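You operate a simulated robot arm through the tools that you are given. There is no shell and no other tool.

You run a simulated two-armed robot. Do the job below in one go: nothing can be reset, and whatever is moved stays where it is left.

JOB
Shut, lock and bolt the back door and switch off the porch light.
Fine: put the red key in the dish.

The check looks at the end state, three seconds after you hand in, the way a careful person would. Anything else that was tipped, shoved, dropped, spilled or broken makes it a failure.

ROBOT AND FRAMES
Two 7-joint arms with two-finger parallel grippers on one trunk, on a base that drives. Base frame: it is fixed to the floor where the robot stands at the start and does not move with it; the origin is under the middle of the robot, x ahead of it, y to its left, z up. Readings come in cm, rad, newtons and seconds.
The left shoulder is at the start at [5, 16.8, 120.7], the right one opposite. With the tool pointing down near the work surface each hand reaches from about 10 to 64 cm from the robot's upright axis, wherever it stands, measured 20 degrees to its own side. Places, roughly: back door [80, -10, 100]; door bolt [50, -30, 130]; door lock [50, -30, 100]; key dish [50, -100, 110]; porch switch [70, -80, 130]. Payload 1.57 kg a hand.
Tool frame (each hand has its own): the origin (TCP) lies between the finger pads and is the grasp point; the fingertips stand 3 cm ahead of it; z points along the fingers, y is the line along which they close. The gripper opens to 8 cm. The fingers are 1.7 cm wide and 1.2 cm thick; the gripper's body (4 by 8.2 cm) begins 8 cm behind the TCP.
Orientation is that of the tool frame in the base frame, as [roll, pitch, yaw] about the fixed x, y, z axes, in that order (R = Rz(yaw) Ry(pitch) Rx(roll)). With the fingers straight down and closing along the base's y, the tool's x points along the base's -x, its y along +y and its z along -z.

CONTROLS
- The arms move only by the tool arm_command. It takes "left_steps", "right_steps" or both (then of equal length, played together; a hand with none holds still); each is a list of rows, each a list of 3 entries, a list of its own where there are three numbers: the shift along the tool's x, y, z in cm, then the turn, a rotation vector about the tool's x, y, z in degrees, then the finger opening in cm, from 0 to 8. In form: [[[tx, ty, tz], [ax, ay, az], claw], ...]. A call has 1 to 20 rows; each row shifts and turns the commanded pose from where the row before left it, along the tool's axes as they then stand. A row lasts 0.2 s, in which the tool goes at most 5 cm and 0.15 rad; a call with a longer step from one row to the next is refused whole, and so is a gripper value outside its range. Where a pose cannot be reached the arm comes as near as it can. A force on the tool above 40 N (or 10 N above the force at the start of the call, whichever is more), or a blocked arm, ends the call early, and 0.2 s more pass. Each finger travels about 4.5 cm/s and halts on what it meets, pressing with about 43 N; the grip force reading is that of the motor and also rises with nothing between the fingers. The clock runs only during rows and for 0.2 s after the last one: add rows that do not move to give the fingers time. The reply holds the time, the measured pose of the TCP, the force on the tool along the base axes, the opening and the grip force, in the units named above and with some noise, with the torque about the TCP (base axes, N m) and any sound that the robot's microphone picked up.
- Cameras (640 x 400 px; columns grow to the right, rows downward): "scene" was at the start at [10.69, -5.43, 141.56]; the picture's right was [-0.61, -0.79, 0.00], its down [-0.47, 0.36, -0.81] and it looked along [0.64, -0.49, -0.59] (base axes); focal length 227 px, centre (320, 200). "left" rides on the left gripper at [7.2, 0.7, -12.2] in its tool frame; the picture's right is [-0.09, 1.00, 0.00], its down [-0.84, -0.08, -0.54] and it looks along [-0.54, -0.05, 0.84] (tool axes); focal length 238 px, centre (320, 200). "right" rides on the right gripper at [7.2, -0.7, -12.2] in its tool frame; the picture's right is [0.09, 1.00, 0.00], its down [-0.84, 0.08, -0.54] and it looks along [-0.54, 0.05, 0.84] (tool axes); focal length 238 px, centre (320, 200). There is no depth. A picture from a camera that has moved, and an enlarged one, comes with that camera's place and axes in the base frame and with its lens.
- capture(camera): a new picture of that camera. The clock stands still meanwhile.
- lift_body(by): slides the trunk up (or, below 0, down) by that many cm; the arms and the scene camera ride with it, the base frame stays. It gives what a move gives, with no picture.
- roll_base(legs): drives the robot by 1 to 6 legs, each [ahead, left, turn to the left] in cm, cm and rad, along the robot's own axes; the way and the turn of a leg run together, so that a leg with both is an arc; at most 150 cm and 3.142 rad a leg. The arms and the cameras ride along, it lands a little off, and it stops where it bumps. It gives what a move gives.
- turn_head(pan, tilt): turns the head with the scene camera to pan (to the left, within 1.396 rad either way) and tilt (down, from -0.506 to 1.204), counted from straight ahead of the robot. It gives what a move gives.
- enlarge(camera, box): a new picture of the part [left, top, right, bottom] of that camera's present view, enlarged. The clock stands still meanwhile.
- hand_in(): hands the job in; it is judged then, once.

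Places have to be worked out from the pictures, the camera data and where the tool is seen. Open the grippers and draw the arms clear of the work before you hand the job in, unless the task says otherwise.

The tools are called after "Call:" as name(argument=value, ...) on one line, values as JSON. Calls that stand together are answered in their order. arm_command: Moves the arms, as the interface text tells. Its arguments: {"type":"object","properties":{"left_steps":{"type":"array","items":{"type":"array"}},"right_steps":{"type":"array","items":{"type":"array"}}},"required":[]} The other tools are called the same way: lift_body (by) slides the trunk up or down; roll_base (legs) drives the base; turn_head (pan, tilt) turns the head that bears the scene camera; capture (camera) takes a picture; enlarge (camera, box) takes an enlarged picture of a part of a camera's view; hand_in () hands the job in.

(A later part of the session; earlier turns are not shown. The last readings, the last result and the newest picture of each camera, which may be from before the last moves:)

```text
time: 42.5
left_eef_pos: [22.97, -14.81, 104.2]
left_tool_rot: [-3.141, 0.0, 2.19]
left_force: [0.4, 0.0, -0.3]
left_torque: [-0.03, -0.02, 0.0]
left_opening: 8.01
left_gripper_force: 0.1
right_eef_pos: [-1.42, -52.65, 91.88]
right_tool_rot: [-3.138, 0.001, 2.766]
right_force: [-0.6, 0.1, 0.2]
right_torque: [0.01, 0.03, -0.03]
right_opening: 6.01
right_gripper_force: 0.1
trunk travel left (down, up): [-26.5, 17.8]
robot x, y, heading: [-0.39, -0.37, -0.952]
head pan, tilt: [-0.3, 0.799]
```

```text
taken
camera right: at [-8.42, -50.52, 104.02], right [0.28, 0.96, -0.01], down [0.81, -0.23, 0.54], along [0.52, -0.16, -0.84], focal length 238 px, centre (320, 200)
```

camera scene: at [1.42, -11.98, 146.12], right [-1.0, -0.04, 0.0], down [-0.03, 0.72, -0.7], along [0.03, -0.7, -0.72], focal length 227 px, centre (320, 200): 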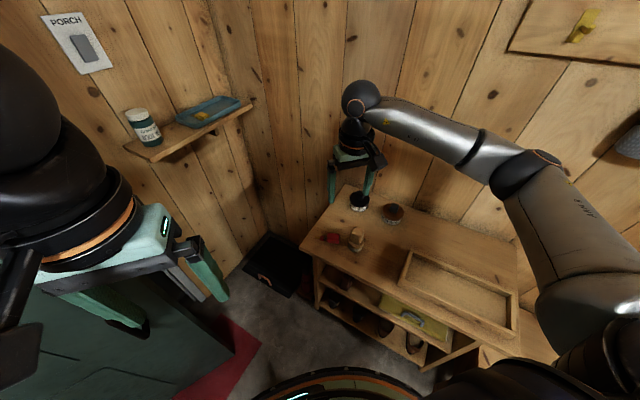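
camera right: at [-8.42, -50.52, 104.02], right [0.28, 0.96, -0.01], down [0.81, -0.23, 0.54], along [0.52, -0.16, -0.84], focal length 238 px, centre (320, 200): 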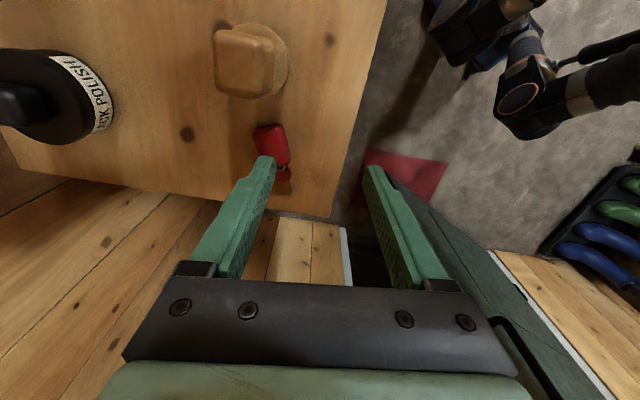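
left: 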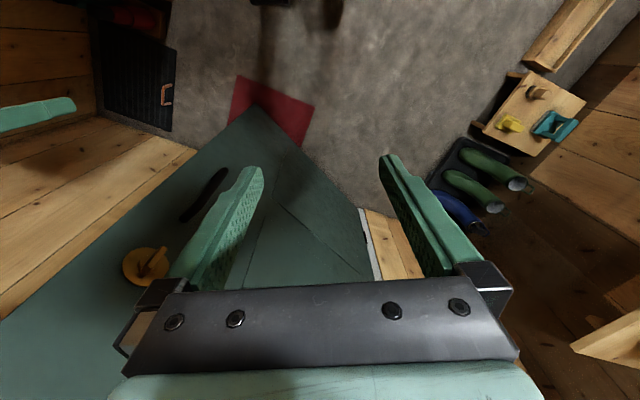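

Tag is at about [-1.9, -57.9]. Shifting the hand 5 cm sideways to it.

Call:
arm_command(right_steps=[[[-0.9, -2.4, 0], [0, 0, 0], 6], [[-0.9, -2.4, 0], [0, 0, 0], 6], [[0, 0, 0], [0, 0, 0], 6]])

Call:
capture(camera="right")

```text
time: 43.3
left_eef_pos: [22.87, -14.95, 104.17]
left_tool_rot: [-3.141, 0.0, 2.19]
left_force: [-0.5, -0.9, -0.6]
left_torque: [-0.03, 0.03, -0.01]
left_opening: 8.02
left_gripper_force: 0.0
right_eef_pos: [-0.14, -53.4, 91.75]
right_tool_rot: [-3.133, -0.001, 2.759]
right_force: [-0.3, -0.2, -0.5]
right_torque: [0.0, 0.02, -0.01]
right_opening: 6.0
right_gripper_force: 0.0
right hand out of reach, approached as far as the arm can: row 1, 2
trunk travel left (down, up): [-26.5, 17.8]
robot x, y, heading: [0.12, 0.3, -0.952]
head pan, tilt: [-0.3, 0.799]
```

```text
taken
camera right: at [-6.96, -51.21, 103.94], right [0.29, 0.96, -0.01], down [0.81, -0.24, 0.54], along [0.52, -0.16, -0.84], focal length 238 px, centre (320, 200)
```

right: 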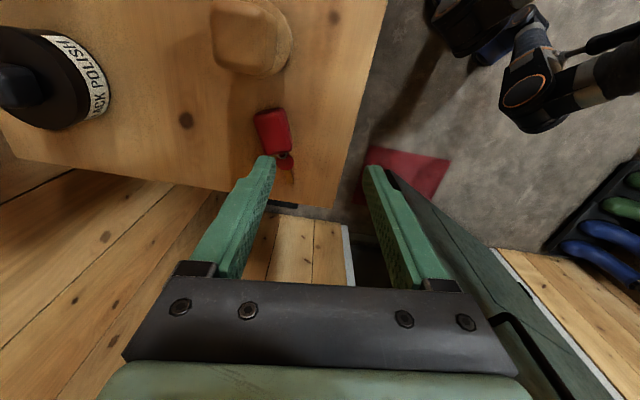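

The wrist limit is one-sided, so I'll try the flipped grasp, with the wrist turned the other way. First I'll raise the hand clear, then rotate.

Call:
arm_command(right_steps=[[[0, 0, -4], [0, 0, 0], 6], [[0, 0, -4], [0, 0, 0], 6], [[0, 0, -4], [0, 0, 0], 6], [[0, 0, 0], [0, 0, 8.5], 6], [[0, 0, 0], [0, 0, 8.5], 6], [[0, 0, 0], [0, 0, 8.5], 6], [[0, 0, 0], [0, 0, 8.5], 6], [[0, 0, 0], [0, 0, 8.5], 6], [[0, 0, 0], [0, 0, 8.5], 6], [[0, 0, 0], [0, 0, 8.5], 6], [[0, 0, 0], [0, 0, 8.5], 6], [[0, 0, 0], [0, 0, 8.5], 6], [[0, 0, 0], [0, 0, 8.5], 6]])

Call:
arm_command(right_steps=[[[0, 0, 0], [0, 0, 8.5], 6], [[0, 0, 0], [0, 0, 8.5], 6], [[0, 0, 0], [0, 0, 8.5], 6], [[0, 0, 0], [0, 0, 8.5], 6], [[0, 0, 0], [0, 0, 8.5], 6], [[0, 0, 0], [0, 0, 8.5], 6], [[0, 0, 0], [0, 0, 0], 6]])

Call:
capture(camera="scene")

```text
time: 46.1
left_eef_pos: [22.95, -15.01, 104.27]
left_tool_rot: [3.14, 0.002, 2.189]
left_force: [-1.1, 0.2, -0.2]
left_torque: [-0.03, 0.01, -0.01]
left_opening: 8.0
left_gripper_force: 0.0
right_eef_pos: [-0.15, -53.48, 103.78]
right_tool_rot: [3.142, 0.005, 1.28]
right_force: [0.2, -1.3, 0.4]
right_torque: [0.0, 0.01, 0.02]
right_opening: 6.02
right_gripper_force: 0.2
trunk travel left (down, up): [-26.5, 17.8]
robot x, y, heading: [-0.21, 0.2, -0.954]
head pan, tilt: [-0.3, 0.799]
```

```text
time: 47.7
left_eef_pos: [23.02, -14.95, 104.25]
left_tool_rot: [-3.14, 0.001, 2.191]
left_force: [-0.2, 0.2, 1.2]
left_torque: [-0.01, 0.0, 0.03]
left_opening: 8.0
left_gripper_force: 0.0
right_eef_pos: [-0.02, -53.33, 103.61]
right_tool_rot: [3.138, 0.004, 0.391]
right_force: [0.2, -0.5, 0.5]
right_torque: [0.0, 0.0, -0.02]
right_opening: 5.99
right_gripper_force: 0.0
trunk travel left (down, up): [-26.5, 17.8]
robot x, y, heading: [0.15, 0.06, -0.95]
head pan, tilt: [-0.3, 0.799]
```

```text
taken
camera scene: at [4.59, -11.04, 129.12], right [-0.95, -0.31, 0.0], down [-0.22, 0.68, -0.7], along [0.22, -0.66, -0.72], focal length 227 px, centre (320, 200)
```

scene: 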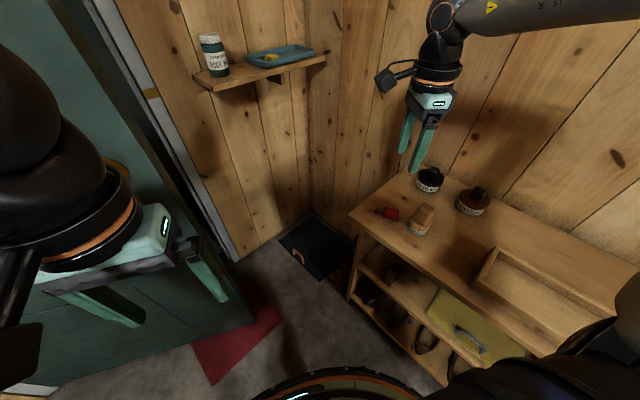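

The negative wrist range is free. Finishing the rotation, centring over the tag and descending to about z 90.

Call:
arm_command(right_steps=[[[0, 0, 0], [0, 0, 7.4], 6], [[0, 0, 0], [0, 0, 7.4], 6], [[0, 0, 0], [0, 0, 7.4], 6], [[0, 0, 0], [0, 0, 7.4], 6], [[-0.35, 2.35, 0], [0, 0, 0], 6], [[-0.35, 2.35, 0], [0, 0, 0], 6], [[0, 0, 4], [0, 0, 0], 6], [[0, 0, 4], [0, 0, 0], 6], [[0, 0, 4], [0, 0, 0], 6], [[0, 0, 0], [0, 0, 0], 6]])

Call:
capture(camera="right")

Call:
enlarge(camera="scene", box=[340, 120, 500, 240])

```text
time: 49.9
left_eef_pos: [22.94, -15.01, 104.19]
left_tool_rot: [-3.141, -0.001, 2.191]
left_force: [0.3, -0.3, 0.2]
left_torque: [-0.01, 0.01, 0.01]
left_opening: 8.03
left_gripper_force: 0.0
right_eef_pos: [-1.06, -58.44, 91.75]
right_tool_rot: [3.137, 0.002, -0.125]
right_force: [0.3, -0.2, 0.1]
right_torque: [-0.01, -0.04, 0.03]
right_opening: 6.01
right_gripper_force: 0.0
trunk travel left (down, up): [-26.5, 17.8]
robot x, y, heading: [-0.3, 0.17, -0.951]
head pan, tilt: [-0.3, 0.799]
```

```text
taken
camera right: at [6.06, -58.53, 103.81], right [-0.03, -1.0, 0.0], down [-0.84, 0.03, 0.54], along [-0.54, 0.01, -0.84], focal length 238 px, centre (320, 200)
```

right: 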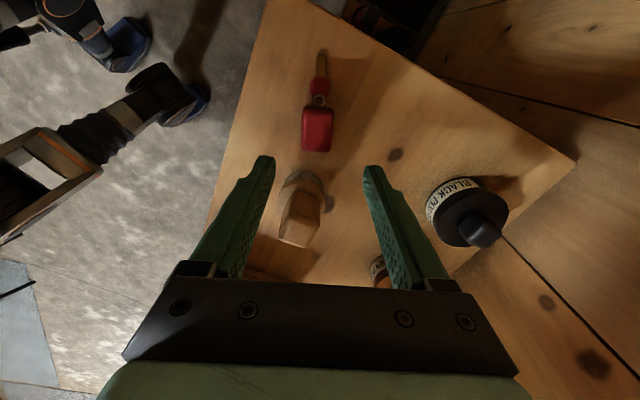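

```text
3.33 times, centred on (420, 180) of scene
camera zoom: at [4.59, -11.03, 129.13], right [-0.95, -0.31, 0.0], down [-0.22, 0.68, -0.7], along [0.22, -0.66, -0.72], focal length 757 px, centre (-13, 267)
```

zoom: 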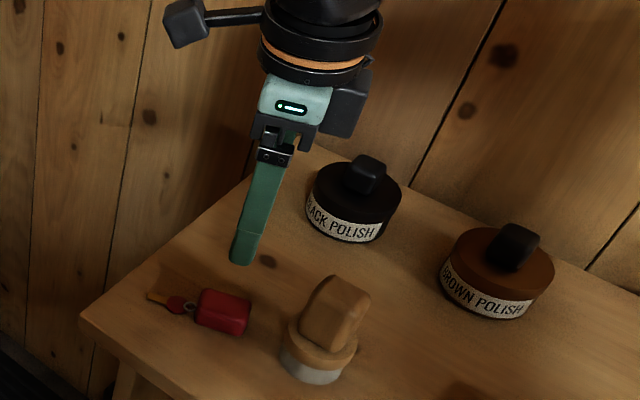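

The gripper is aligned with the key's axis. I'll trim 0.4 cm sideways and descend gently to near the bench surface.

Call:
arm_command(right_steps=[[[0, -0.4, 2], [0, 0, 0], 6], [[0, 0, 2], [0, 0, 0], 6], [[0, 0, 2], [0, 0, 0], 6], [[0, 0, 1.5], [0, 0, 0], 6], [[0, 0, 0.8], [0, 0, 0], 6], [[0, 0, 0], [0, 0, 0], 6]])

Call:
capture(camera="right")

Call:
enlarge(camera="scene", box=[340, 120, 500, 240])

```text
time: 51.3
left_eef_pos: [22.93, -15.02, 104.21]
left_tool_rot: [3.141, 0.0, 2.19]
left_force: [-0.8, 0.1, -0.5]
left_torque: [-0.03, 0.0, -0.02]
left_opening: 7.98
left_gripper_force: 0.0
right_eef_pos: [-1.25, -57.78, 83.31]
right_tool_rot: [3.136, 0.002, -0.126]
right_force: [-0.7, -0.2, 0.2]
right_torque: [0.01, 0.02, -0.02]
right_opening: 6.01
right_gripper_force: 0.0
trunk travel left (down, up): [-26.5, 17.8]
robot x, y, heading: [-0.04, -0.01, -0.948]
head pan, tilt: [-0.3, 0.799]
```

```text
taken
camera right: at [5.97, -57.93, 95.55], right [-0.03, -1.0, 0.0], down [-0.84, 0.03, 0.54], along [-0.54, 0.01, -0.84], focal length 238 px, centre (320, 200)
```

right: 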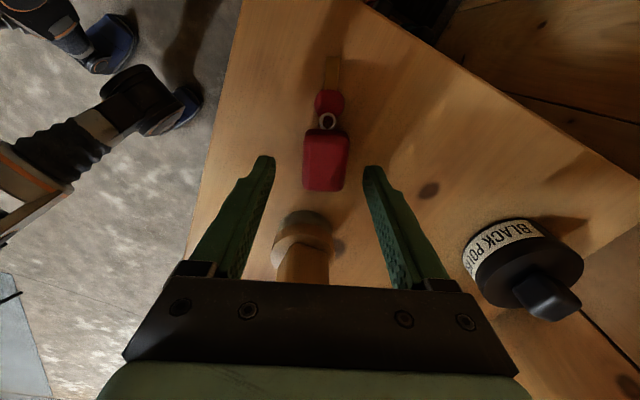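

```text
3.33 times, centred on (420, 180) of scene
camera zoom: at [4.59, -11.04, 129.12], right [-0.95, -0.31, 0.0], down [-0.22, 0.68, -0.7], along [0.22, -0.66, -0.72], focal length 757 px, centre (-13, 267)
```

zoom: 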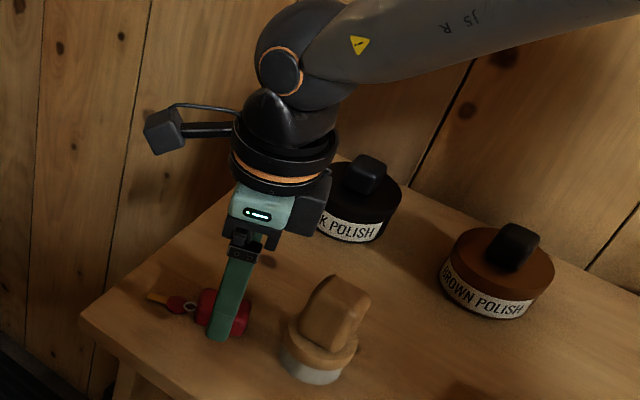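

Fingers straddle the tag. Small trim, then another half centimetre down while watching the force.

Call:
arm_command(right_steps=[[[0.4, 0.25, 0.3], [0, 0, 0], 6], [[0, 0, 0.3], [0, 0, 0], 6], [[0, 0, 0], [0, 0, 0], 6]])

Call:
enlarge(camera="scene", box=[370, 170, 450, 230])

```text
time: 52.1
left_eef_pos: [23.03, -15.0, 104.19]
left_tool_rot: [3.141, 0.0, 2.19]
left_force: [0.0, 0.8, 0.5]
left_torque: [0.03, -0.03, -0.01]
left_opening: 8.01
left_gripper_force: 0.0
right_eef_pos: [-0.75, -57.96, 82.74]
right_tool_rot: [3.136, 0.001, -0.126]
right_force: [-0.1, 0.4, 0.1]
right_torque: [0.0, 0.01, 0.01]
right_opening: 6.02
right_gripper_force: 0.1
trunk travel left (down, up): [-26.5, 17.8]
robot x, y, heading: [0.14, 0.02, -0.955]
head pan, tilt: [-0.3, 0.799]
```

```text
6.67 times, centred on (410, 200) of scene
camera zoom: at [4.59, -11.04, 129.12], right [-0.95, -0.31, 0.0], down [-0.22, 0.68, -0.7], along [0.22, -0.66, -0.72], focal length 1514 px, centre (-280, 200)
```

zoom: 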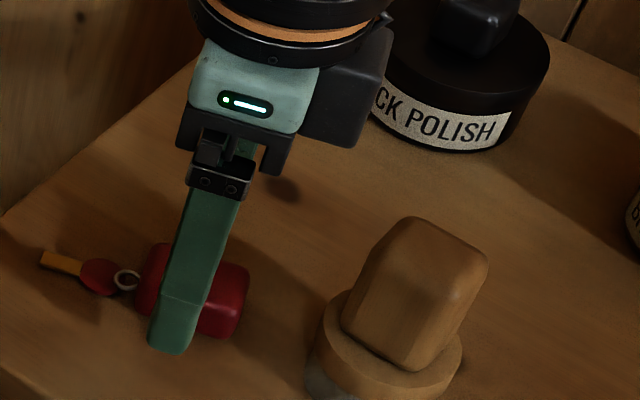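

No contact yet; the tag looks about 1 cm thick. Another 0.4 cm down.

Call:
arm_command(right_steps=[[[0, 0, 0.2], [0, 0, 0], 6], [[0, 0, 0.2], [0, 0, 0], 6], [[0, 0, 0], [0, 0, 0], 6]])

```text
time: 52.9
left_eef_pos: [22.99, -14.95, 104.34]
left_tool_rot: [-3.14, 0.0, 2.19]
left_force: [-0.5, -0.1, 0.4]
left_torque: [0.03, 0.03, -0.02]
left_opening: 8.03
left_gripper_force: 0.1
right_eef_pos: [-0.94, -57.9, 82.29]
right_tool_rot: [3.138, 0.002, -0.125]
right_force: [0.0, 0.6, 0.1]
right_torque: [-0.01, 0.0, 0.0]
right_opening: 6.03
right_gripper_force: 0.0
trunk travel left (down, up): [-26.5, 17.8]
robot x, y, heading: [0.04, 0.28, -0.952]
head pan, tilt: [-0.3, 0.799]
```

Tips are at about z 79.3 without contact. Closing on the tag.

Call:
arm_command(right_steps=[[[0, 0, 0], [0, 0, 0], 4.5], [[0, 0, 0], [0, 0, 0], 3.5], [[0, 0, 0], [0, 0, 0], 2.5], [[0, 0, 0], [0, 0, 0], 1.5], [[0, 0, 0], [0, 0, 0], 1], [[0, 0, 0], [0, 0, 0], 1], [[0, 0, 0], [0, 0, 0], 1]])

Call:
enlarge(camera="scene", box=[370, 170, 450, 230])

Call:
capture(camera="right")

```text
time: 54.5
left_eef_pos: [22.99, -14.99, 104.33]
left_tool_rot: [-3.14, 0.001, 2.19]
left_force: [0.2, -0.4, 0.3]
left_torque: [0.0, 0.0, 0.03]
left_opening: 7.99
left_gripper_force: 0.2
right_eef_pos: [-0.96, -57.93, 82.3]
right_tool_rot: [3.136, 0.001, -0.125]
right_force: [0.0, 1.2, -0.8]
right_torque: [0.02, 0.0, 0.01]
right_opening: 3.07
right_gripper_force: 39.6
trunk travel left (down, up): [-26.5, 17.8]
robot x, y, heading: [-0.1, 0.15, -0.952]
head pan, tilt: [-0.3, 0.799]
```

```text
6.67 times, centred on (410, 200) of scene
camera zoom: at [4.59, -11.04, 129.12], right [-0.95, -0.31, 0.0], down [-0.22, 0.68, -0.7], along [0.22, -0.66, -0.72], focal length 1514 px, centre (-280, 200)
```

zoom: 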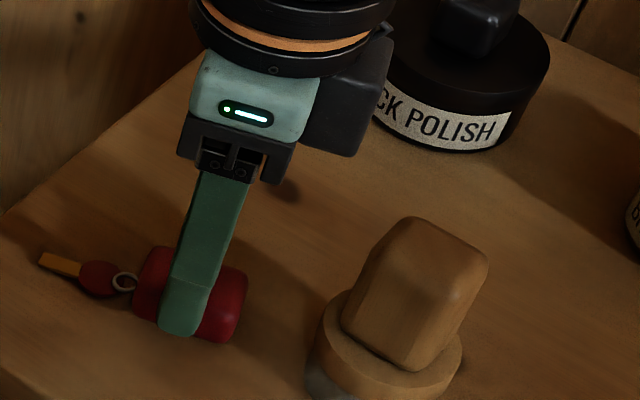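

```text
taken
camera right: at [6.25, -58.08, 94.51], right [-0.03, -1.0, 0.0], down [-0.84, 0.03, 0.54], along [-0.54, 0.01, -0.84], focal length 238 px, centre (320, 200)
```

right: 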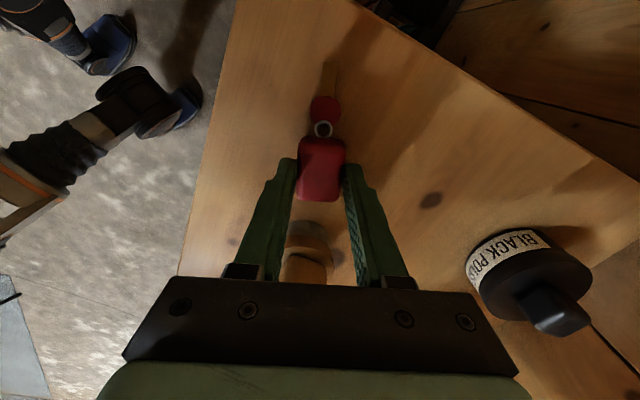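

The tag is held firmly (3.07 cm, 40 N). Lifting it straight up.

Call:
arm_command(right_steps=[[[0, 0, -1.5], [0, 0, 0], 1], [[0, 0, -3], [0, 0, 0], 1], [[0, 0, -4], [0, 0, 0], 1], [[0, 0, -4], [0, 0, 0], 1], [[0, 0, -4], [0, 0, 0], 1], [[0, 0, -4], [0, 0, 0], 1], [[0, 0, 0], [0, 0, 0], 1]])

Call:
capture(camera="right")

Call:
capture(camera="scene")

Call:
capture(camera="left")

```text
time: 56.1
left_eef_pos: [22.96, -15.0, 104.26]
left_tool_rot: [3.141, -0.001, 2.189]
left_force: [1.1, 0.7, -0.9]
left_torque: [-0.01, -0.02, -0.01]
left_opening: 8.01
left_gripper_force: 0.0
right_eef_pos: [-0.49, -57.94, 102.82]
right_tool_rot: [3.138, 0.002, -0.126]
right_force: [-0.4, 0.8, -0.5]
right_torque: [-0.01, -0.04, -0.04]
right_opening: 3.05
right_gripper_force: 39.7
trunk travel left (down, up): [-26.5, 17.8]
robot x, y, heading: [0.12, -0.2, -0.955]
head pan, tilt: [-0.3, 0.799]
```

```text
taken
camera right: at [6.63, -58.1, 115.03], right [-0.03, -1.0, 0.0], down [-0.84, 0.03, 0.54], along [-0.54, 0.01, -0.84], focal length 238 px, centre (320, 200)
```

right: 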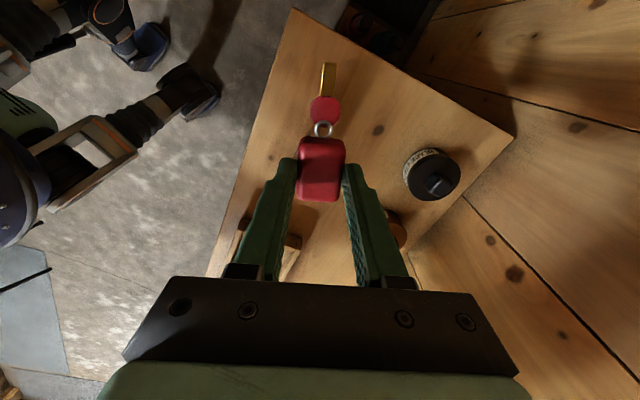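

```text
taken
camera scene: at [4.58, -11.05, 129.12], right [-0.95, -0.31, 0.0], down [-0.22, 0.68, -0.7], along [0.22, -0.66, -0.72], focal length 227 px, centre (320, 200)
```

scene: 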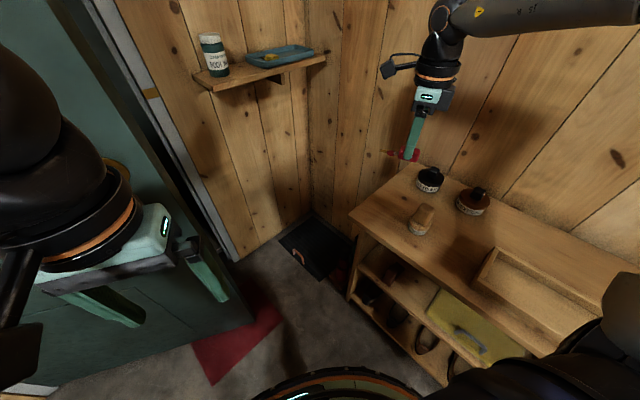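

```text
taken
camera left: at [19.44, -8.83, 116.54], right [0.86, 0.5, 0.0], down [0.42, -0.73, 0.54], along [0.27, -0.47, -0.84], focal length 238 px, centre (320, 200)
```

left: 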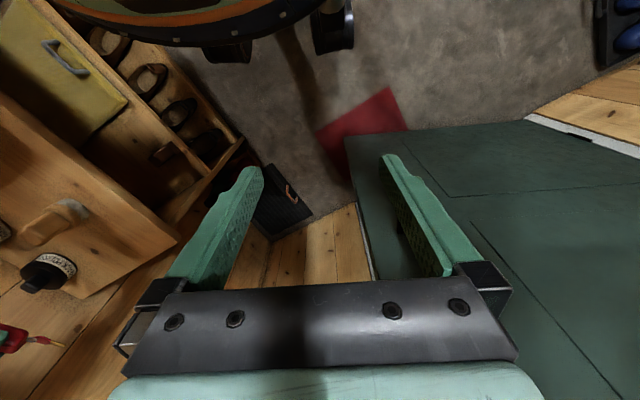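

The key is held rigidly with the blade straight out. Next I'll tuck the right hand in, raise the trunk to working height and turn back to face the door.

Call:
arm_command(right_steps=[[[-3, -3.3, 0], [0, 0, 0], 1], [[-3, -3.3, 0], [0, 0, 0], 1], [[-3, -3.3, 0], [0, 0, 0], 1], [[-3, -3.3, 0], [0, 0, 0], 1], [[-3, -3.3, 0], [0, 0, 0], 1], [[0, 0, 0], [0, 0, 0], 1]])

Call:
lift_body(by=11)

Call:
roll_base(legs=[[0, 0, 0.4]])

Call:
turn_head(pan=0.0, tilt=0.5)

Call:
capture(camera="scene")

```text
time: 57.5
left_eef_pos: [22.94, -14.87, 104.22]
left_tool_rot: [-3.141, -0.001, 2.19]
left_force: [-0.3, 0.2, -0.5]
left_torque: [0.03, 0.0, 0.01]
left_opening: 7.97
left_gripper_force: 0.0
right_eef_pos: [-13.76, -39.77, 102.94]
right_tool_rot: [3.136, 0.003, -0.125]
right_force: [-0.5, 0.1, 0.2]
right_torque: [0.01, 0.01, -0.01]
right_opening: 3.06
right_gripper_force: 40.3
trunk travel left (down, up): [-26.5, 17.8]
robot x, y, heading: [0.46, 0.27, -0.95]
head pan, tilt: [-0.3, 0.799]
```

```text
time: 59.0
left_eef_pos: [23.03, -14.96, 115.25]
left_tool_rot: [3.141, 0.0, 2.191]
left_force: [0.1, 0.8, 0.1]
left_torque: [0.01, -0.03, -0.02]
left_opening: 8.02
left_gripper_force: 0.0
right_eef_pos: [-13.8, -39.8, 113.93]
right_tool_rot: [3.137, 0.001, -0.126]
right_force: [-0.4, 0.0, 0.2]
right_torque: [0.01, -0.02, -0.06]
right_opening: 3.06
right_gripper_force: 39.8
trunk travel left (down, up): [-37.5, 6.8]
robot x, y, heading: [0.13, -0.11, -0.956]
head pan, tilt: [-0.3, 0.799]
```

```text
time: 60.5
left_eef_pos: [26.99, -4.84, 115.18]
left_tool_rot: [-3.141, 0.0, 2.591]
left_force: [0.1, -0.5, 0.5]
left_torque: [-0.01, 0.01, 0.03]
left_opening: 7.98
left_gripper_force: 0.1
right_eef_pos: [2.67, -41.94, 114.11]
right_tool_rot: [3.135, 0.0, 0.275]
right_force: [0.2, 0.6, -0.4]
right_torque: [0.02, -0.01, 0.01]
right_opening: 3.08
right_gripper_force: 39.9
trunk travel left (down, up): [-37.5, 6.8]
robot x, y, heading: [0.34, -0.14, -0.548]
head pan, tilt: [-0.3, 0.799]
```

```text
time: 61.4
left_eef_pos: [27.03, -4.85, 115.28]
left_tool_rot: [3.14, 0.001, 2.59]
left_force: [0.0, 0.2, -0.4]
left_torque: [0.03, 0.01, 0.0]
left_opening: 7.98
left_gripper_force: 0.1
right_eef_pos: [2.72, -41.89, 114.17]
right_tool_rot: [3.137, 0.003, 0.273]
right_force: [0.3, -0.4, -0.6]
right_torque: [-0.01, 0.02, 0.0]
right_opening: 3.09
right_gripper_force: 39.7
trunk travel left (down, up): [-37.5, 6.8]
robot x, y, heading: [-0.03, 0.13, -0.552]
head pan, tilt: [0.0, 0.499]
```

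```text
taken
camera scene: at [10.89, -7.0, 142.71], right [-0.53, -0.85, 0.0], down [-0.41, 0.25, -0.88], along [0.75, -0.46, -0.48], focal length 227 px, centre (320, 200)
```

scene: 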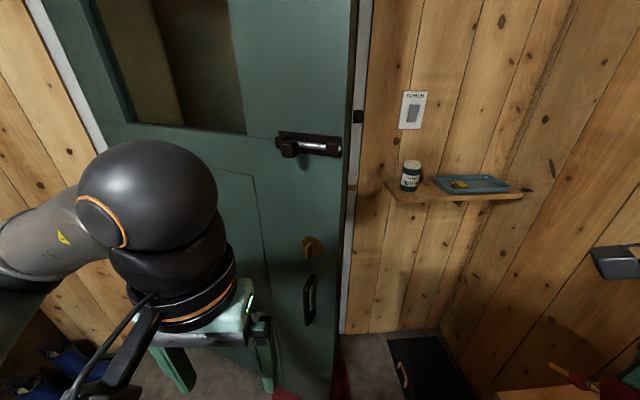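

Checking the door's free edge and frame for anything protruding before I shut it.

Call:
enlarge(camera="scene", box=[260, 100, 380, 220])

Call:
enlarge(camera="scene", box=[270, 200, 390, 330])

Call:
enlarge(camera="scene", box=[240, 310, 480, 400])

```text
3.33 times, centred on (320, 160) of scene
camera zoom: at [10.89, -7.0, 142.71], right [-0.53, -0.85, 0.0], down [-0.41, 0.25, -0.88], along [0.75, -0.46, -0.48], focal length 757 px, centre (320, 333)
```

zoom: 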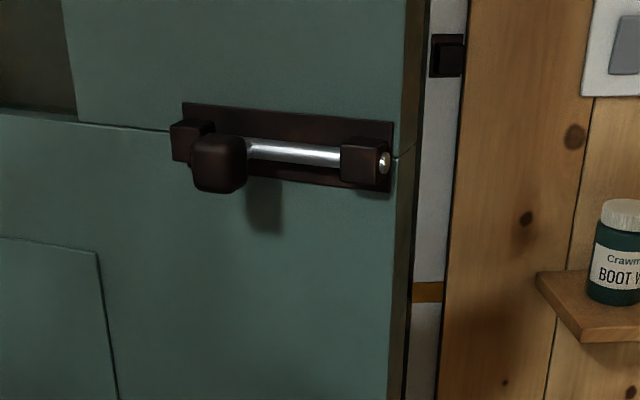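

```text
3.08 times, centred on (330, 265) of scene
camera zoom: at [10.89, -7.0, 142.71], right [-0.53, -0.85, 0.0], down [-0.41, 0.25, -0.88], along [0.75, -0.46, -0.48], focal length 699 px, centre (289, 0)
```

zoom: 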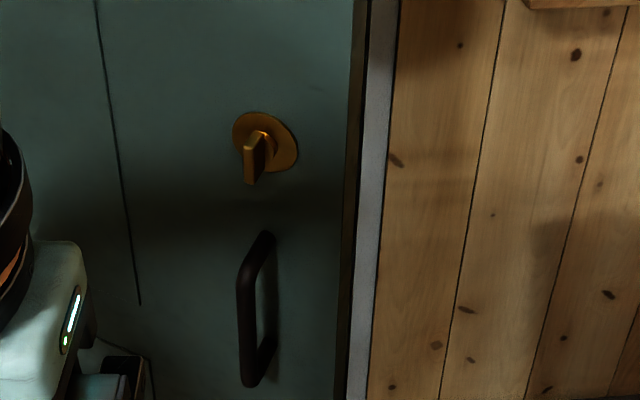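

```text
2.67 times, centred on (360, 355) of scene
camera zoom: at [10.89, -7.0, 142.71], right [-0.53, -0.85, 0.0], down [-0.41, 0.25, -0.88], along [0.75, -0.46, -0.48], focal length 606 px, centre (213, -213)
```

zoom: 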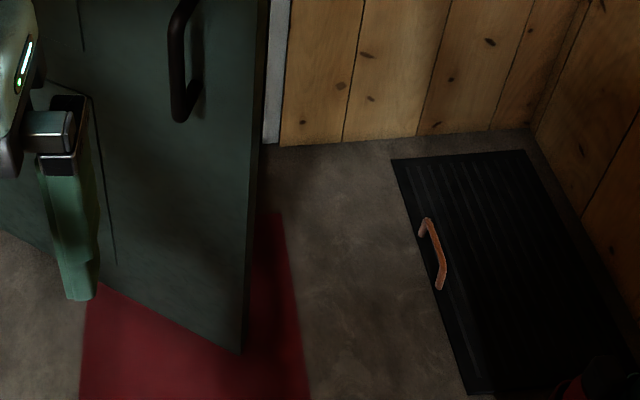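

The edge and frame look clear, with the door edge at about [48, -36] and the lock at [53.7, -31, 101.5]. I'll point the left hand forward with closed fingers as a pusher.

Call:
arm_command(left_steps=[[[-1.5, 0, 0], [0, -8.2, 0], 6], [[-1.48, 0, 0.21], [0, -8.2, 0], 5], [[-1.44, 0, 0.42], [0, -8.2, 0], 4], [[-1.36, 0, 0.62], [0, -8.2, 0], 3], [[-1.26, 0, 0.81], [0, -8.2, 0], 2], [[-1.13, 0, 0.98], [0, -8.2, 0], 1], [[-0.98, 0, 1.13], [0, -8.2, 0], 0], [[-0.81, 0, 1.26], [0, -8.2, 0], 0], [[-0.62, 0, 1.36], [0, -8.2, 0], 0], [[-0.42, 0, 1.44], [0, -8.2, 0], 0], [[-0.2, 0, 1.49], [0, -8, 0], 0], [[0, 0, 0], [0, 0, 0], 0]])

Call:
capture(camera="scene")

Call:
capture(camera="left")

```text
time: 64.0
left_eef_pos: [41.79, -16.05, 116.14]
left_tool_rot: [-0.795, 1.569, -1.348]
left_force: [-0.9, 0.4, 0.4]
left_torque: [0.04, 0.0, 0.01]
left_opening: 0.0
left_gripper_force: 21.0
left hand out of reach, approached as far as the arm can: row 6, 7, 8
right_eef_pos: [2.85, -41.87, 114.08]
right_tool_rot: [3.136, 0.001, 0.273]
right_force: [-0.1, 0.2, -1.0]
right_torque: [-0.01, 0.05, -0.03]
right_opening: 3.06
right_gripper_force: 39.8
trunk travel left (down, up): [-37.5, 6.8]
robot x, y, heading: [-0.16, -0.0, -0.552]
head pan, tilt: [0.0, 0.499]
```

```text
taken
camera scene: at [10.95, -6.94, 142.71], right [-0.53, -0.85, 0.0], down [-0.41, 0.25, -0.88], along [0.75, -0.46, -0.48], focal length 227 px, centre (320, 200)
```

scene: 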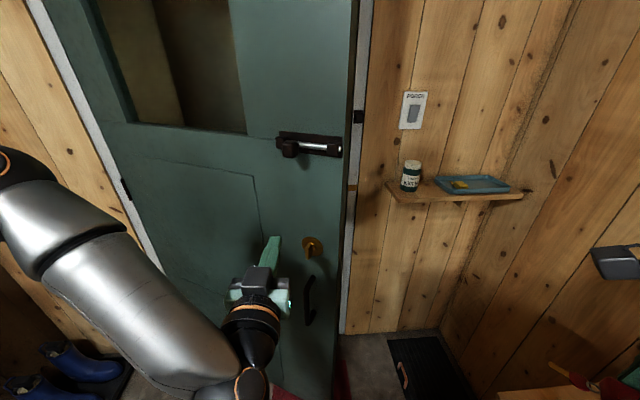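

```text
taken
camera left: at [31.82, -9.14, 109.02], right [0.52, 0.85, 0.09], down [-0.5, 0.22, 0.84], along [0.69, -0.48, 0.54], focal length 238 px, centre (320, 200)
```

left: 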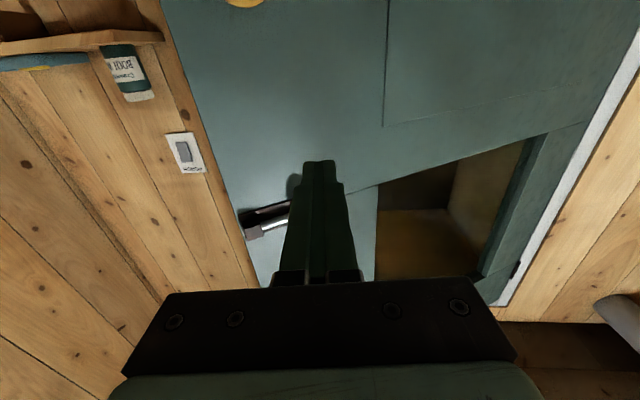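

The hand points straight at the door between the lock and the bolt, with about 16 cm to go. I'll drive ahead to near contact.

Call:
roll_base(legs=[[14, 0, 0]])

Call:
capture(camera="scene")

```text
time: 65.3
left_eef_pos: [53.41, -23.3, 116.01]
left_tool_rot: [-2.82, 1.569, 2.909]
left_force: [0.1, 0.5, -0.3]
left_torque: [0.0, -0.01, -0.02]
left_opening: 0.0
left_gripper_force: 21.3
right_eef_pos: [14.46, -49.17, 113.96]
right_tool_rot: [3.137, 0.004, 0.274]
right_force: [0.4, 0.9, -0.5]
right_torque: [0.02, 0.02, 0.0]
right_opening: 3.09
right_gripper_force: 39.8
trunk travel left (down, up): [-37.5, 6.8]
robot x, y, heading: [11.3, -7.38, -0.553]
head pan, tilt: [0.0, 0.499]
```

```text
taken
camera scene: at [22.59, -14.21, 142.71], right [-0.52, -0.85, 0.0], down [-0.41, 0.25, -0.88], along [0.75, -0.46, -0.48], focal length 227 px, centre (320, 200)
```

scene: 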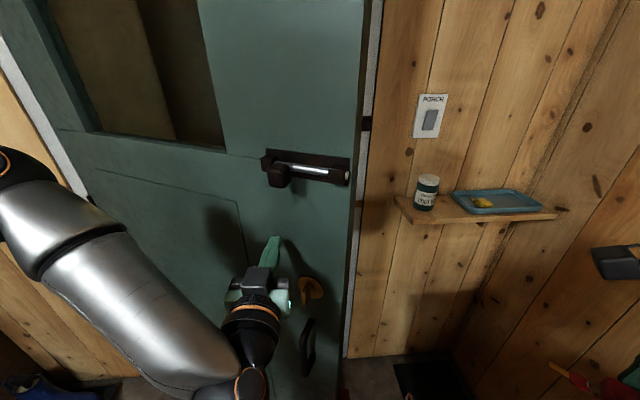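

About 2 cm to contact. Driving ahead in small legs and watching forces and the door.

Call:
roll_base(legs=[[7, 0, 0]])

Call:
capture(camera="scene")

```text
time: 66.3
left_eef_pos: [59.11, -26.84, 116.0]
left_tool_rot: [-2.877, 1.57, 2.854]
left_force: [0.6, -0.2, 0.2]
left_torque: [0.03, 0.0, 0.03]
left_opening: 0.0
left_gripper_force: 20.7
right_eef_pos: [20.26, -52.74, 113.85]
right_tool_rot: [3.138, 0.001, 0.272]
right_force: [0.2, 0.8, -0.9]
right_torque: [0.05, 0.08, -0.02]
right_opening: 3.06
right_gripper_force: 39.9
trunk travel left (down, up): [-37.5, 6.8]
robot x, y, heading: [17.42, -10.54, -0.551]
head pan, tilt: [0.0, 0.499]
```

```text
taken
camera scene: at [28.41, -17.83, 142.7], right [-0.53, -0.85, 0.0], down [-0.41, 0.25, -0.88], along [0.75, -0.46, -0.48], focal length 227 px, centre (320, 200)
```

scene: 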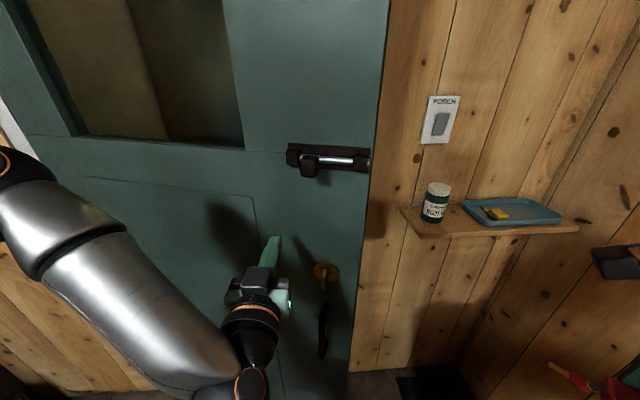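

The door is swinging shut with almost no resistance. Continuing.

Call:
roll_base(legs=[[8, 0, 0]])

Call:
capture(camera="scene")

```text
time: 67.3
left_eef_pos: [65.93, -30.99, 116.0]
left_tool_rot: [0.294, 1.571, -0.259]
left_force: [0.1, -0.7, -0.3]
left_torque: [0.01, 0.01, -0.01]
left_opening: 0.0
left_gripper_force: 21.2
right_eef_pos: [26.98, -56.91, 113.93]
right_tool_rot: [3.138, 0.001, 0.273]
right_force: [0.1, -0.4, -1.1]
right_torque: [0.02, -0.02, 0.01]
right_opening: 3.07
right_gripper_force: 40.0
trunk travel left (down, up): [-37.5, 6.8]
robot x, y, heading: [24.3, -14.73, -0.556]
head pan, tilt: [0.0, 0.499]
```

```text
taken
camera scene: at [35.16, -22.01, 142.71], right [-0.53, -0.85, 0.0], down [-0.41, 0.25, -0.88], along [0.75, -0.46, -0.48], focal length 227 px, centre (320, 200)
```

scene: 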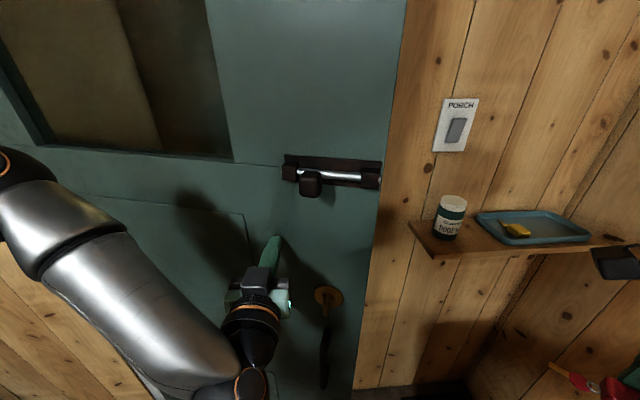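

Still moving freely. Another 8 cm.

Call:
roll_base(legs=[[7, 0, 0]])

Call:
capture(camera="scene")

Call:
capture(camera="right")

```text
time: 68.3
left_eef_pos: [71.89, -34.66, 116.11]
left_tool_rot: [-2.787, 1.568, 2.945]
left_force: [-0.2, 0.3, 0.5]
left_torque: [-0.01, 0.0, 0.04]
left_opening: 0.01
left_gripper_force: 20.8
right_eef_pos: [32.92, -60.49, 113.89]
right_tool_rot: [3.137, 0.003, 0.272]
right_force: [0.3, 0.2, 0.1]
right_torque: [0.0, 0.02, -0.02]
right_opening: 3.08
right_gripper_force: 39.6
trunk travel left (down, up): [-37.5, 6.8]
robot x, y, heading: [30.18, -19.01, -0.558]
head pan, tilt: [0.0, 0.499]
```

```text
taken
camera scene: at [41.14, -25.7, 142.7], right [-0.53, -0.85, 0.0], down [-0.41, 0.25, -0.88], along [0.75, -0.46, -0.48], focal length 227 px, centre (320, 200)
```

scene: 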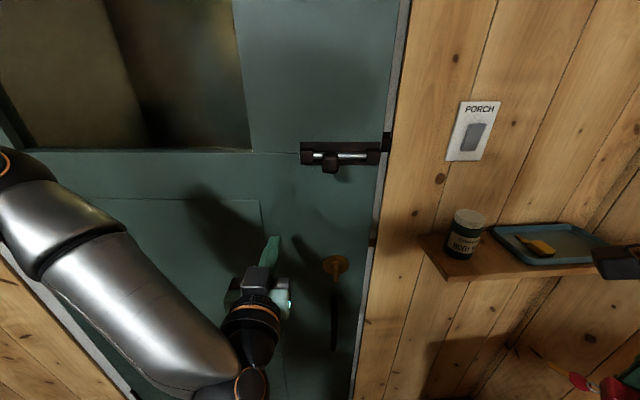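

```text
taken
camera right: at [39.62, -57.89, 126.15], right [0.36, -0.93, 0.0], down [-0.78, -0.3, 0.54], along [-0.51, -0.2, -0.84], focal length 238 px, centre (320, 200)
```

right: 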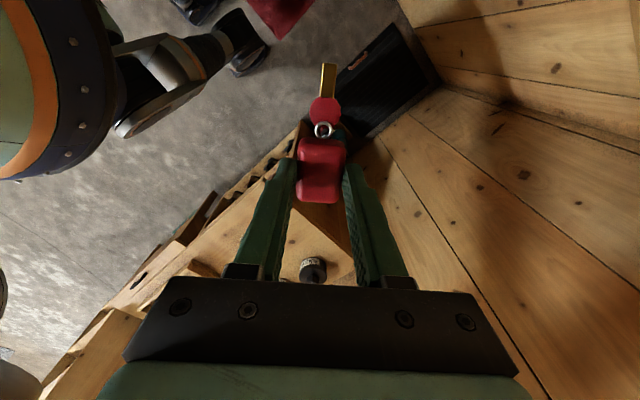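

The door is nearly shut. A look from the left camera, then a gentle last push with the arm.

Call:
capture(camera="left")

Call:
enlarge(camera="scene", box=[280, 90, 420, 280])

```text
taken
camera left: at [61.97, -27.88, 109.0], right [0.52, 0.85, 0.09], down [-0.5, 0.22, 0.84], along [0.69, -0.48, 0.54], focal length 238 px, centre (320, 200)
```

left: 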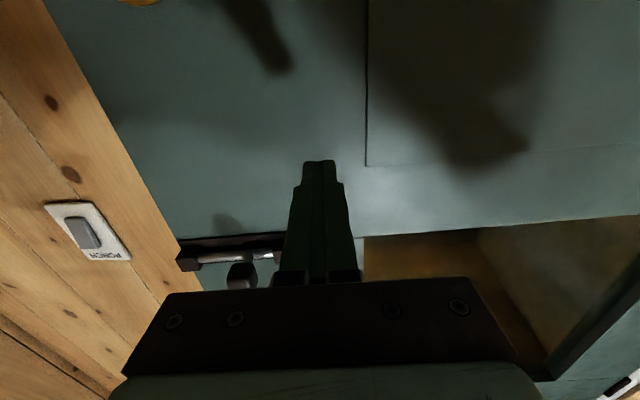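

```text
2.11 times, centred on (350, 185) of scene
camera zoom: at [41.14, -25.7, 142.7], right [-0.53, -0.85, 0.0], down [-0.41, 0.25, -0.88], along [0.75, -0.46, -0.48], focal length 478 px, centre (257, 232)
```

zoom: 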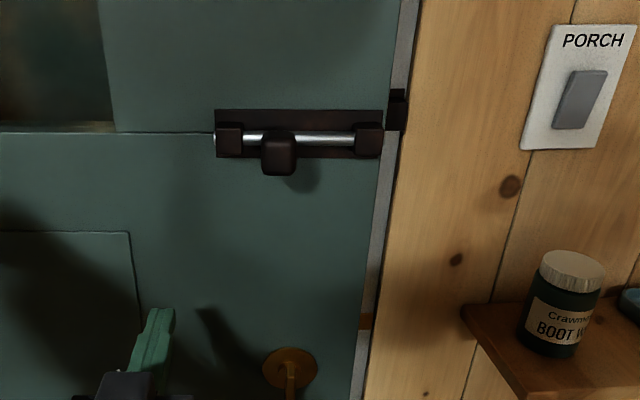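

The gap at the frame is a few centimetres. Pushing on in 1 cm steps with the arm.

Call:
arm_command(left_steps=[[[0, 0, 1], [0, 0, 0], 0], [[0, 0, 1], [0, 0, 0], 0], [[0, 0, 1], [0, 0, 0], 0], [[0, 0, 0], [0, 0, 0], 0]])

Call:
enlarge(camera="scene", box=[280, 90, 420, 280])

```text
time: 69.3
left_eef_pos: [74.37, -36.28, 116.26]
left_tool_rot: [0.524, 1.57, -0.031]
left_force: [0.4, -0.3, -0.2]
left_torque: [-0.03, -0.01, -0.01]
left_opening: 0.0
left_gripper_force: 21.2
right_eef_pos: [32.92, -60.54, 113.98]
right_tool_rot: [3.135, 0.003, 0.272]
right_force: [0.1, -0.5, -0.2]
right_torque: [0.02, 0.02, 0.01]
right_opening: 3.06
right_gripper_force: 39.7
trunk travel left (down, up): [-37.5, 6.8]
robot x, y, heading: [30.23, -18.54, -0.555]
head pan, tilt: [0.0, 0.499]
```

```text
2.11 times, centred on (350, 185) of scene
camera zoom: at [41.03, -25.65, 142.72], right [-0.53, -0.85, 0.0], down [-0.41, 0.25, -0.88], along [0.75, -0.46, -0.48], focal length 478 px, centre (257, 232)
```

zoom: 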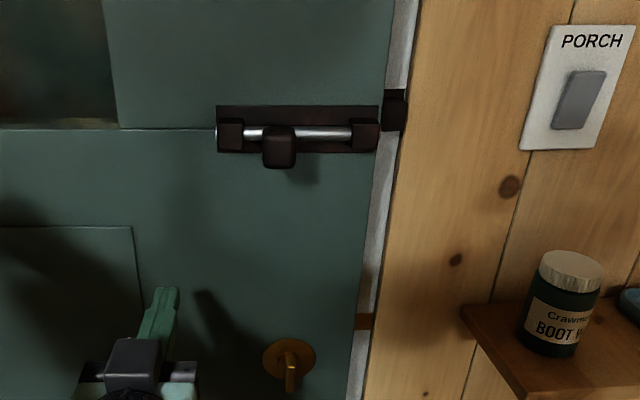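

It's still free and closing. Three more centimetres.

Call:
arm_command(left_steps=[[[0, 0, 1], [0, 0, 0], 0], [[0, 0, 1], [0, 0, 0], 0], [[0, 0, 1], [0, 0, 0], 0], [[0, 0, 0], [0, 0, 0], 0]])

Call:
enlarge(camera="scene", box=[280, 90, 420, 280])

```text
time: 70.3
left_eef_pos: [76.88, -37.87, 116.18]
left_tool_rot: [0.328, 1.571, -0.224]
left_force: [0.3, 0.5, 0.5]
left_torque: [0.01, -0.01, -0.04]
left_opening: 0.0
left_gripper_force: 21.1
right_eef_pos: [32.83, -60.62, 114.01]
right_tool_rot: [3.136, 0.002, 0.271]
right_force: [0.0, 0.1, 0.3]
right_torque: [0.02, 0.01, -0.03]
right_opening: 3.07
right_gripper_force: 40.2
trunk travel left (down, up): [-37.5, 6.8]
robot x, y, heading: [30.19, -18.59, -0.557]
head pan, tilt: [0.0, 0.499]
```

```text
2.11 times, centred on (350, 185) of scene
camera zoom: at [41.04, -25.65, 142.72], right [-0.53, -0.85, 0.0], down [-0.41, 0.25, -0.88], along [0.75, -0.46, -0.48], focal length 478 px, centre (257, 232)
```

zoom: 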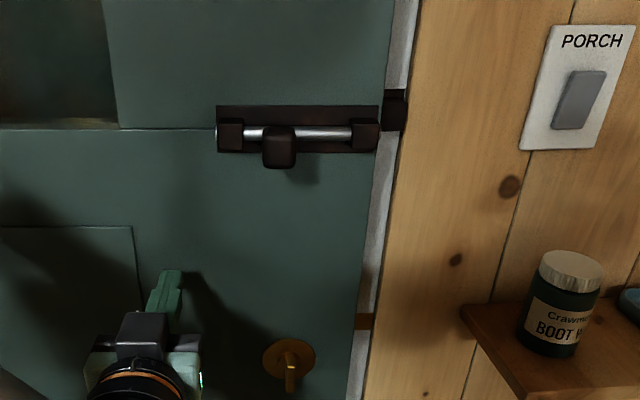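

The door didn't move in the last step and there's no force, so the hand may not be touching it. Advancing more until contact.

Call:
arm_command(left_steps=[[[0, 0, 1], [0, 0, 0], 0], [[0, 0, 1], [0, 0, 0], 0], [[0, 0, 1], [0, 0, 0], 0], [[0, 0, 0], [0, 0, 0], 0]])

Call:
enlarge(camera="scene", box=[280, 90, 420, 280])

Call:
capture(camera="left")

```text
time: 71.3
left_eef_pos: [79.56, -39.48, 116.08]
left_tool_rot: [1.462, 1.57, 0.907]
left_force: [0.0, 0.0, 0.0]
left_torque: [-0.02, 0.01, 0.0]
left_opening: 0.02
left_gripper_force: 21.0
right_eef_pos: [32.8, -60.58, 114.01]
right_tool_rot: [3.137, 0.002, 0.274]
right_force: [0.6, 0.1, 0.3]
right_torque: [-0.01, 0.0, 0.01]
right_opening: 3.05
right_gripper_force: 40.1
trunk travel left (down, up): [-37.5, 6.8]
robot x, y, heading: [30.45, -19.03, -0.556]
head pan, tilt: [0.0, 0.499]
```

```text
2.11 times, centred on (350, 185) of scene
camera zoom: at [41.03, -25.65, 142.72], right [-0.53, -0.85, 0.0], down [-0.41, 0.25, -0.88], along [0.75, -0.46, -0.48], focal length 478 px, centre (257, 232)
```

zoom: 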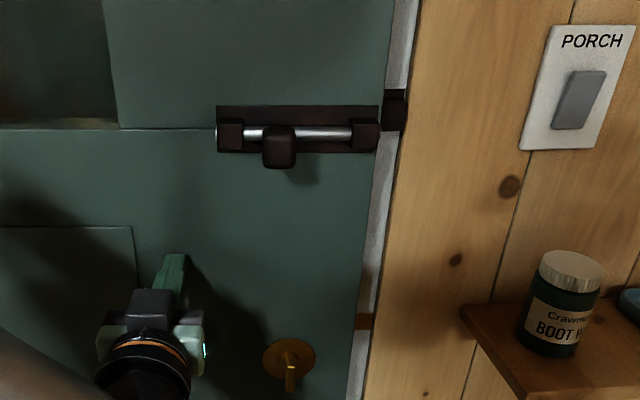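

```text
taken
camera left: at [69.72, -32.53, 109.06], right [0.52, 0.85, 0.09], down [-0.5, 0.22, 0.84], along [0.69, -0.48, 0.54], focal length 238 px, centre (320, 200)
```

left: 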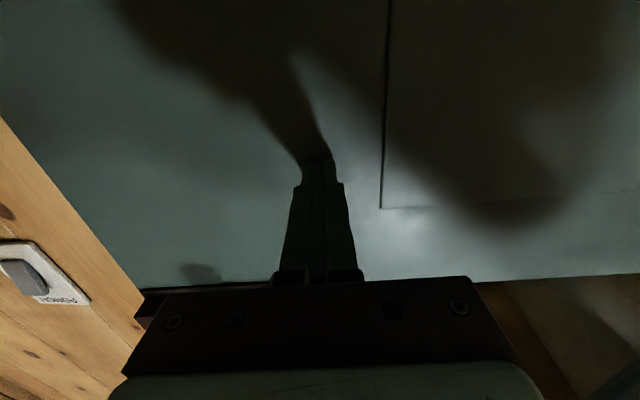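

The shadow meets the fingertip now. Two more centimetres, watching for force.

Call:
arm_command(left_steps=[[[0, 0, 0.7], [0, 0, 0], 0], [[0, 0, 0.7], [0, 0, 0], 0], [[0, 0, 0], [0, 0, 0], 0]])

Call:
enlarge(camera="scene", box=[280, 90, 420, 280])

```text
time: 72.2
left_eef_pos: [80.69, -40.2, 116.06]
left_tool_rot: [1.144, 1.571, 0.588]
left_force: [0.2, -0.8, 0.4]
left_torque: [0.01, 0.0, 0.0]
left_opening: 0.01
left_gripper_force: 21.6
right_eef_pos: [32.82, -60.51, 113.96]
right_tool_rot: [3.136, 0.002, 0.273]
right_force: [0.7, 0.1, 0.1]
right_torque: [0.02, 0.03, 0.0]
right_opening: 3.06
right_gripper_force: 39.5
trunk travel left (down, up): [-37.5, 6.8]
robot x, y, heading: [30.09, -18.68, -0.558]
head pan, tilt: [0.0, 0.499]
```

```text
2.11 times, centred on (350, 185) of scene
camera zoom: at [41.03, -25.64, 142.72], right [-0.53, -0.85, 0.0], down [-0.41, 0.25, -0.88], along [0.75, -0.46, -0.48], focal length 478 px, centre (257, 232)
```

zoom: 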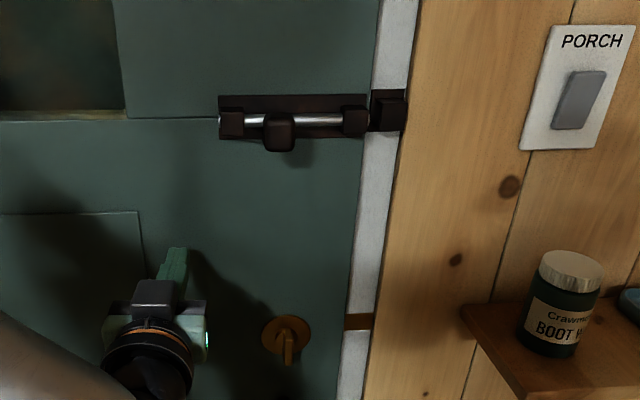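

The door moved further in and the bolt is coming level with its keeper. Continuing.

Call:
arm_command(left_steps=[[[0, 0, 0.7], [0, 0, 0], 0], [[0, 0, 0.7], [0, 0, 0], 0], [[0, 0, 0], [0, 0, 0], 0]])

Call:
enlarge(camera="scene", box=[280, 90, 420, 280])

```text
time: 73.0
left_eef_pos: [81.9, -40.8, 116.19]
left_tool_rot: [-1.331, 1.57, -1.884]
left_force: [-0.3, 0.1, 0.3]
left_torque: [-0.02, 0.06, 0.01]
left_opening: 0.0
left_gripper_force: 20.3
right_eef_pos: [32.73, -60.57, 114.19]
right_tool_rot: [3.136, 0.003, 0.271]
right_force: [0.4, 0.8, -0.7]
right_torque: [-0.01, 0.02, 0.03]
right_opening: 3.07
right_gripper_force: 40.2
trunk travel left (down, up): [-37.5, 6.8]
robot x, y, heading: [30.24, -18.87, -0.557]
head pan, tilt: [0.0, 0.499]
```

```text
2.11 times, centred on (350, 185) of scene
camera zoom: at [41.04, -25.65, 142.72], right [-0.53, -0.85, 0.0], down [-0.41, 0.25, -0.88], along [0.75, -0.46, -0.48], focal length 478 px, centre (257, 232)
```

zoom: 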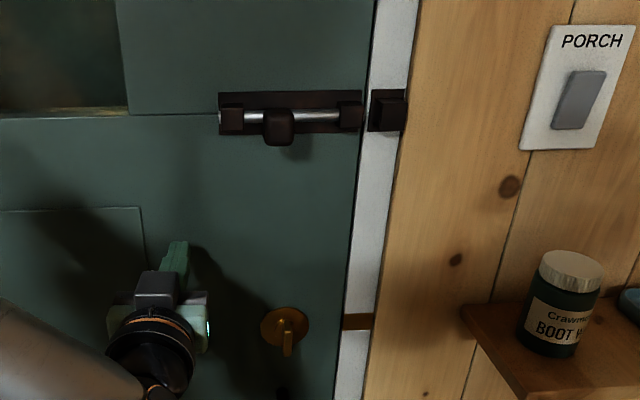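

Call:
arm_command(left_steps=[[[0, 0, 0.7], [0, 0, 0], 0], [[0, 0, 0.7], [0, 0, 0], 0], [[0, 0, 0], [0, 0, 0], 0]])

Call:
enlarge(camera="scene", box=[280, 90, 420, 280])

```text
time: 73.8
left_eef_pos: [83.03, -41.68, 116.14]
left_tool_rot: [0.412, 1.57, -0.14]
left_force: [-0.4, 0.2, -0.4]
left_torque: [0.02, -0.01, -0.02]
left_opening: 0.0
left_gripper_force: 21.0
right_eef_pos: [32.9, -60.45, 114.0]
right_tool_rot: [3.136, 0.002, 0.271]
right_force: [0.2, -0.3, -0.2]
right_torque: [-0.01, 0.01, 0.0]
right_opening: 3.08
right_gripper_force: 39.8
trunk travel left (down, up): [-37.5, 6.8]
robot x, y, heading: [30.14, -18.82, -0.555]
head pan, tilt: [0.0, 0.499]
```

```text
2.11 times, centred on (350, 185) of scene
camera zoom: at [41.04, -25.65, 142.72], right [-0.53, -0.85, 0.0], down [-0.41, 0.25, -0.88], along [0.75, -0.46, -0.48], focal length 478 px, centre (257, 232)
```

zoom: 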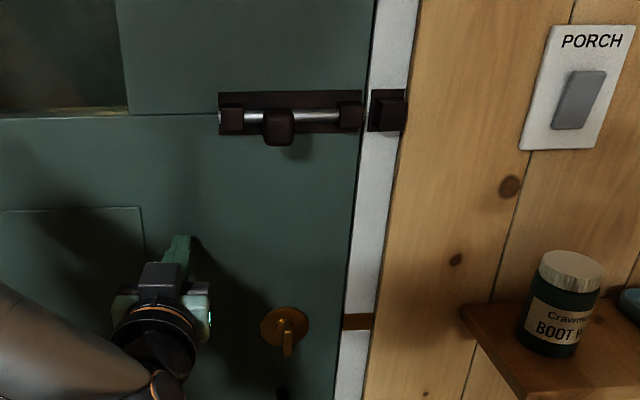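

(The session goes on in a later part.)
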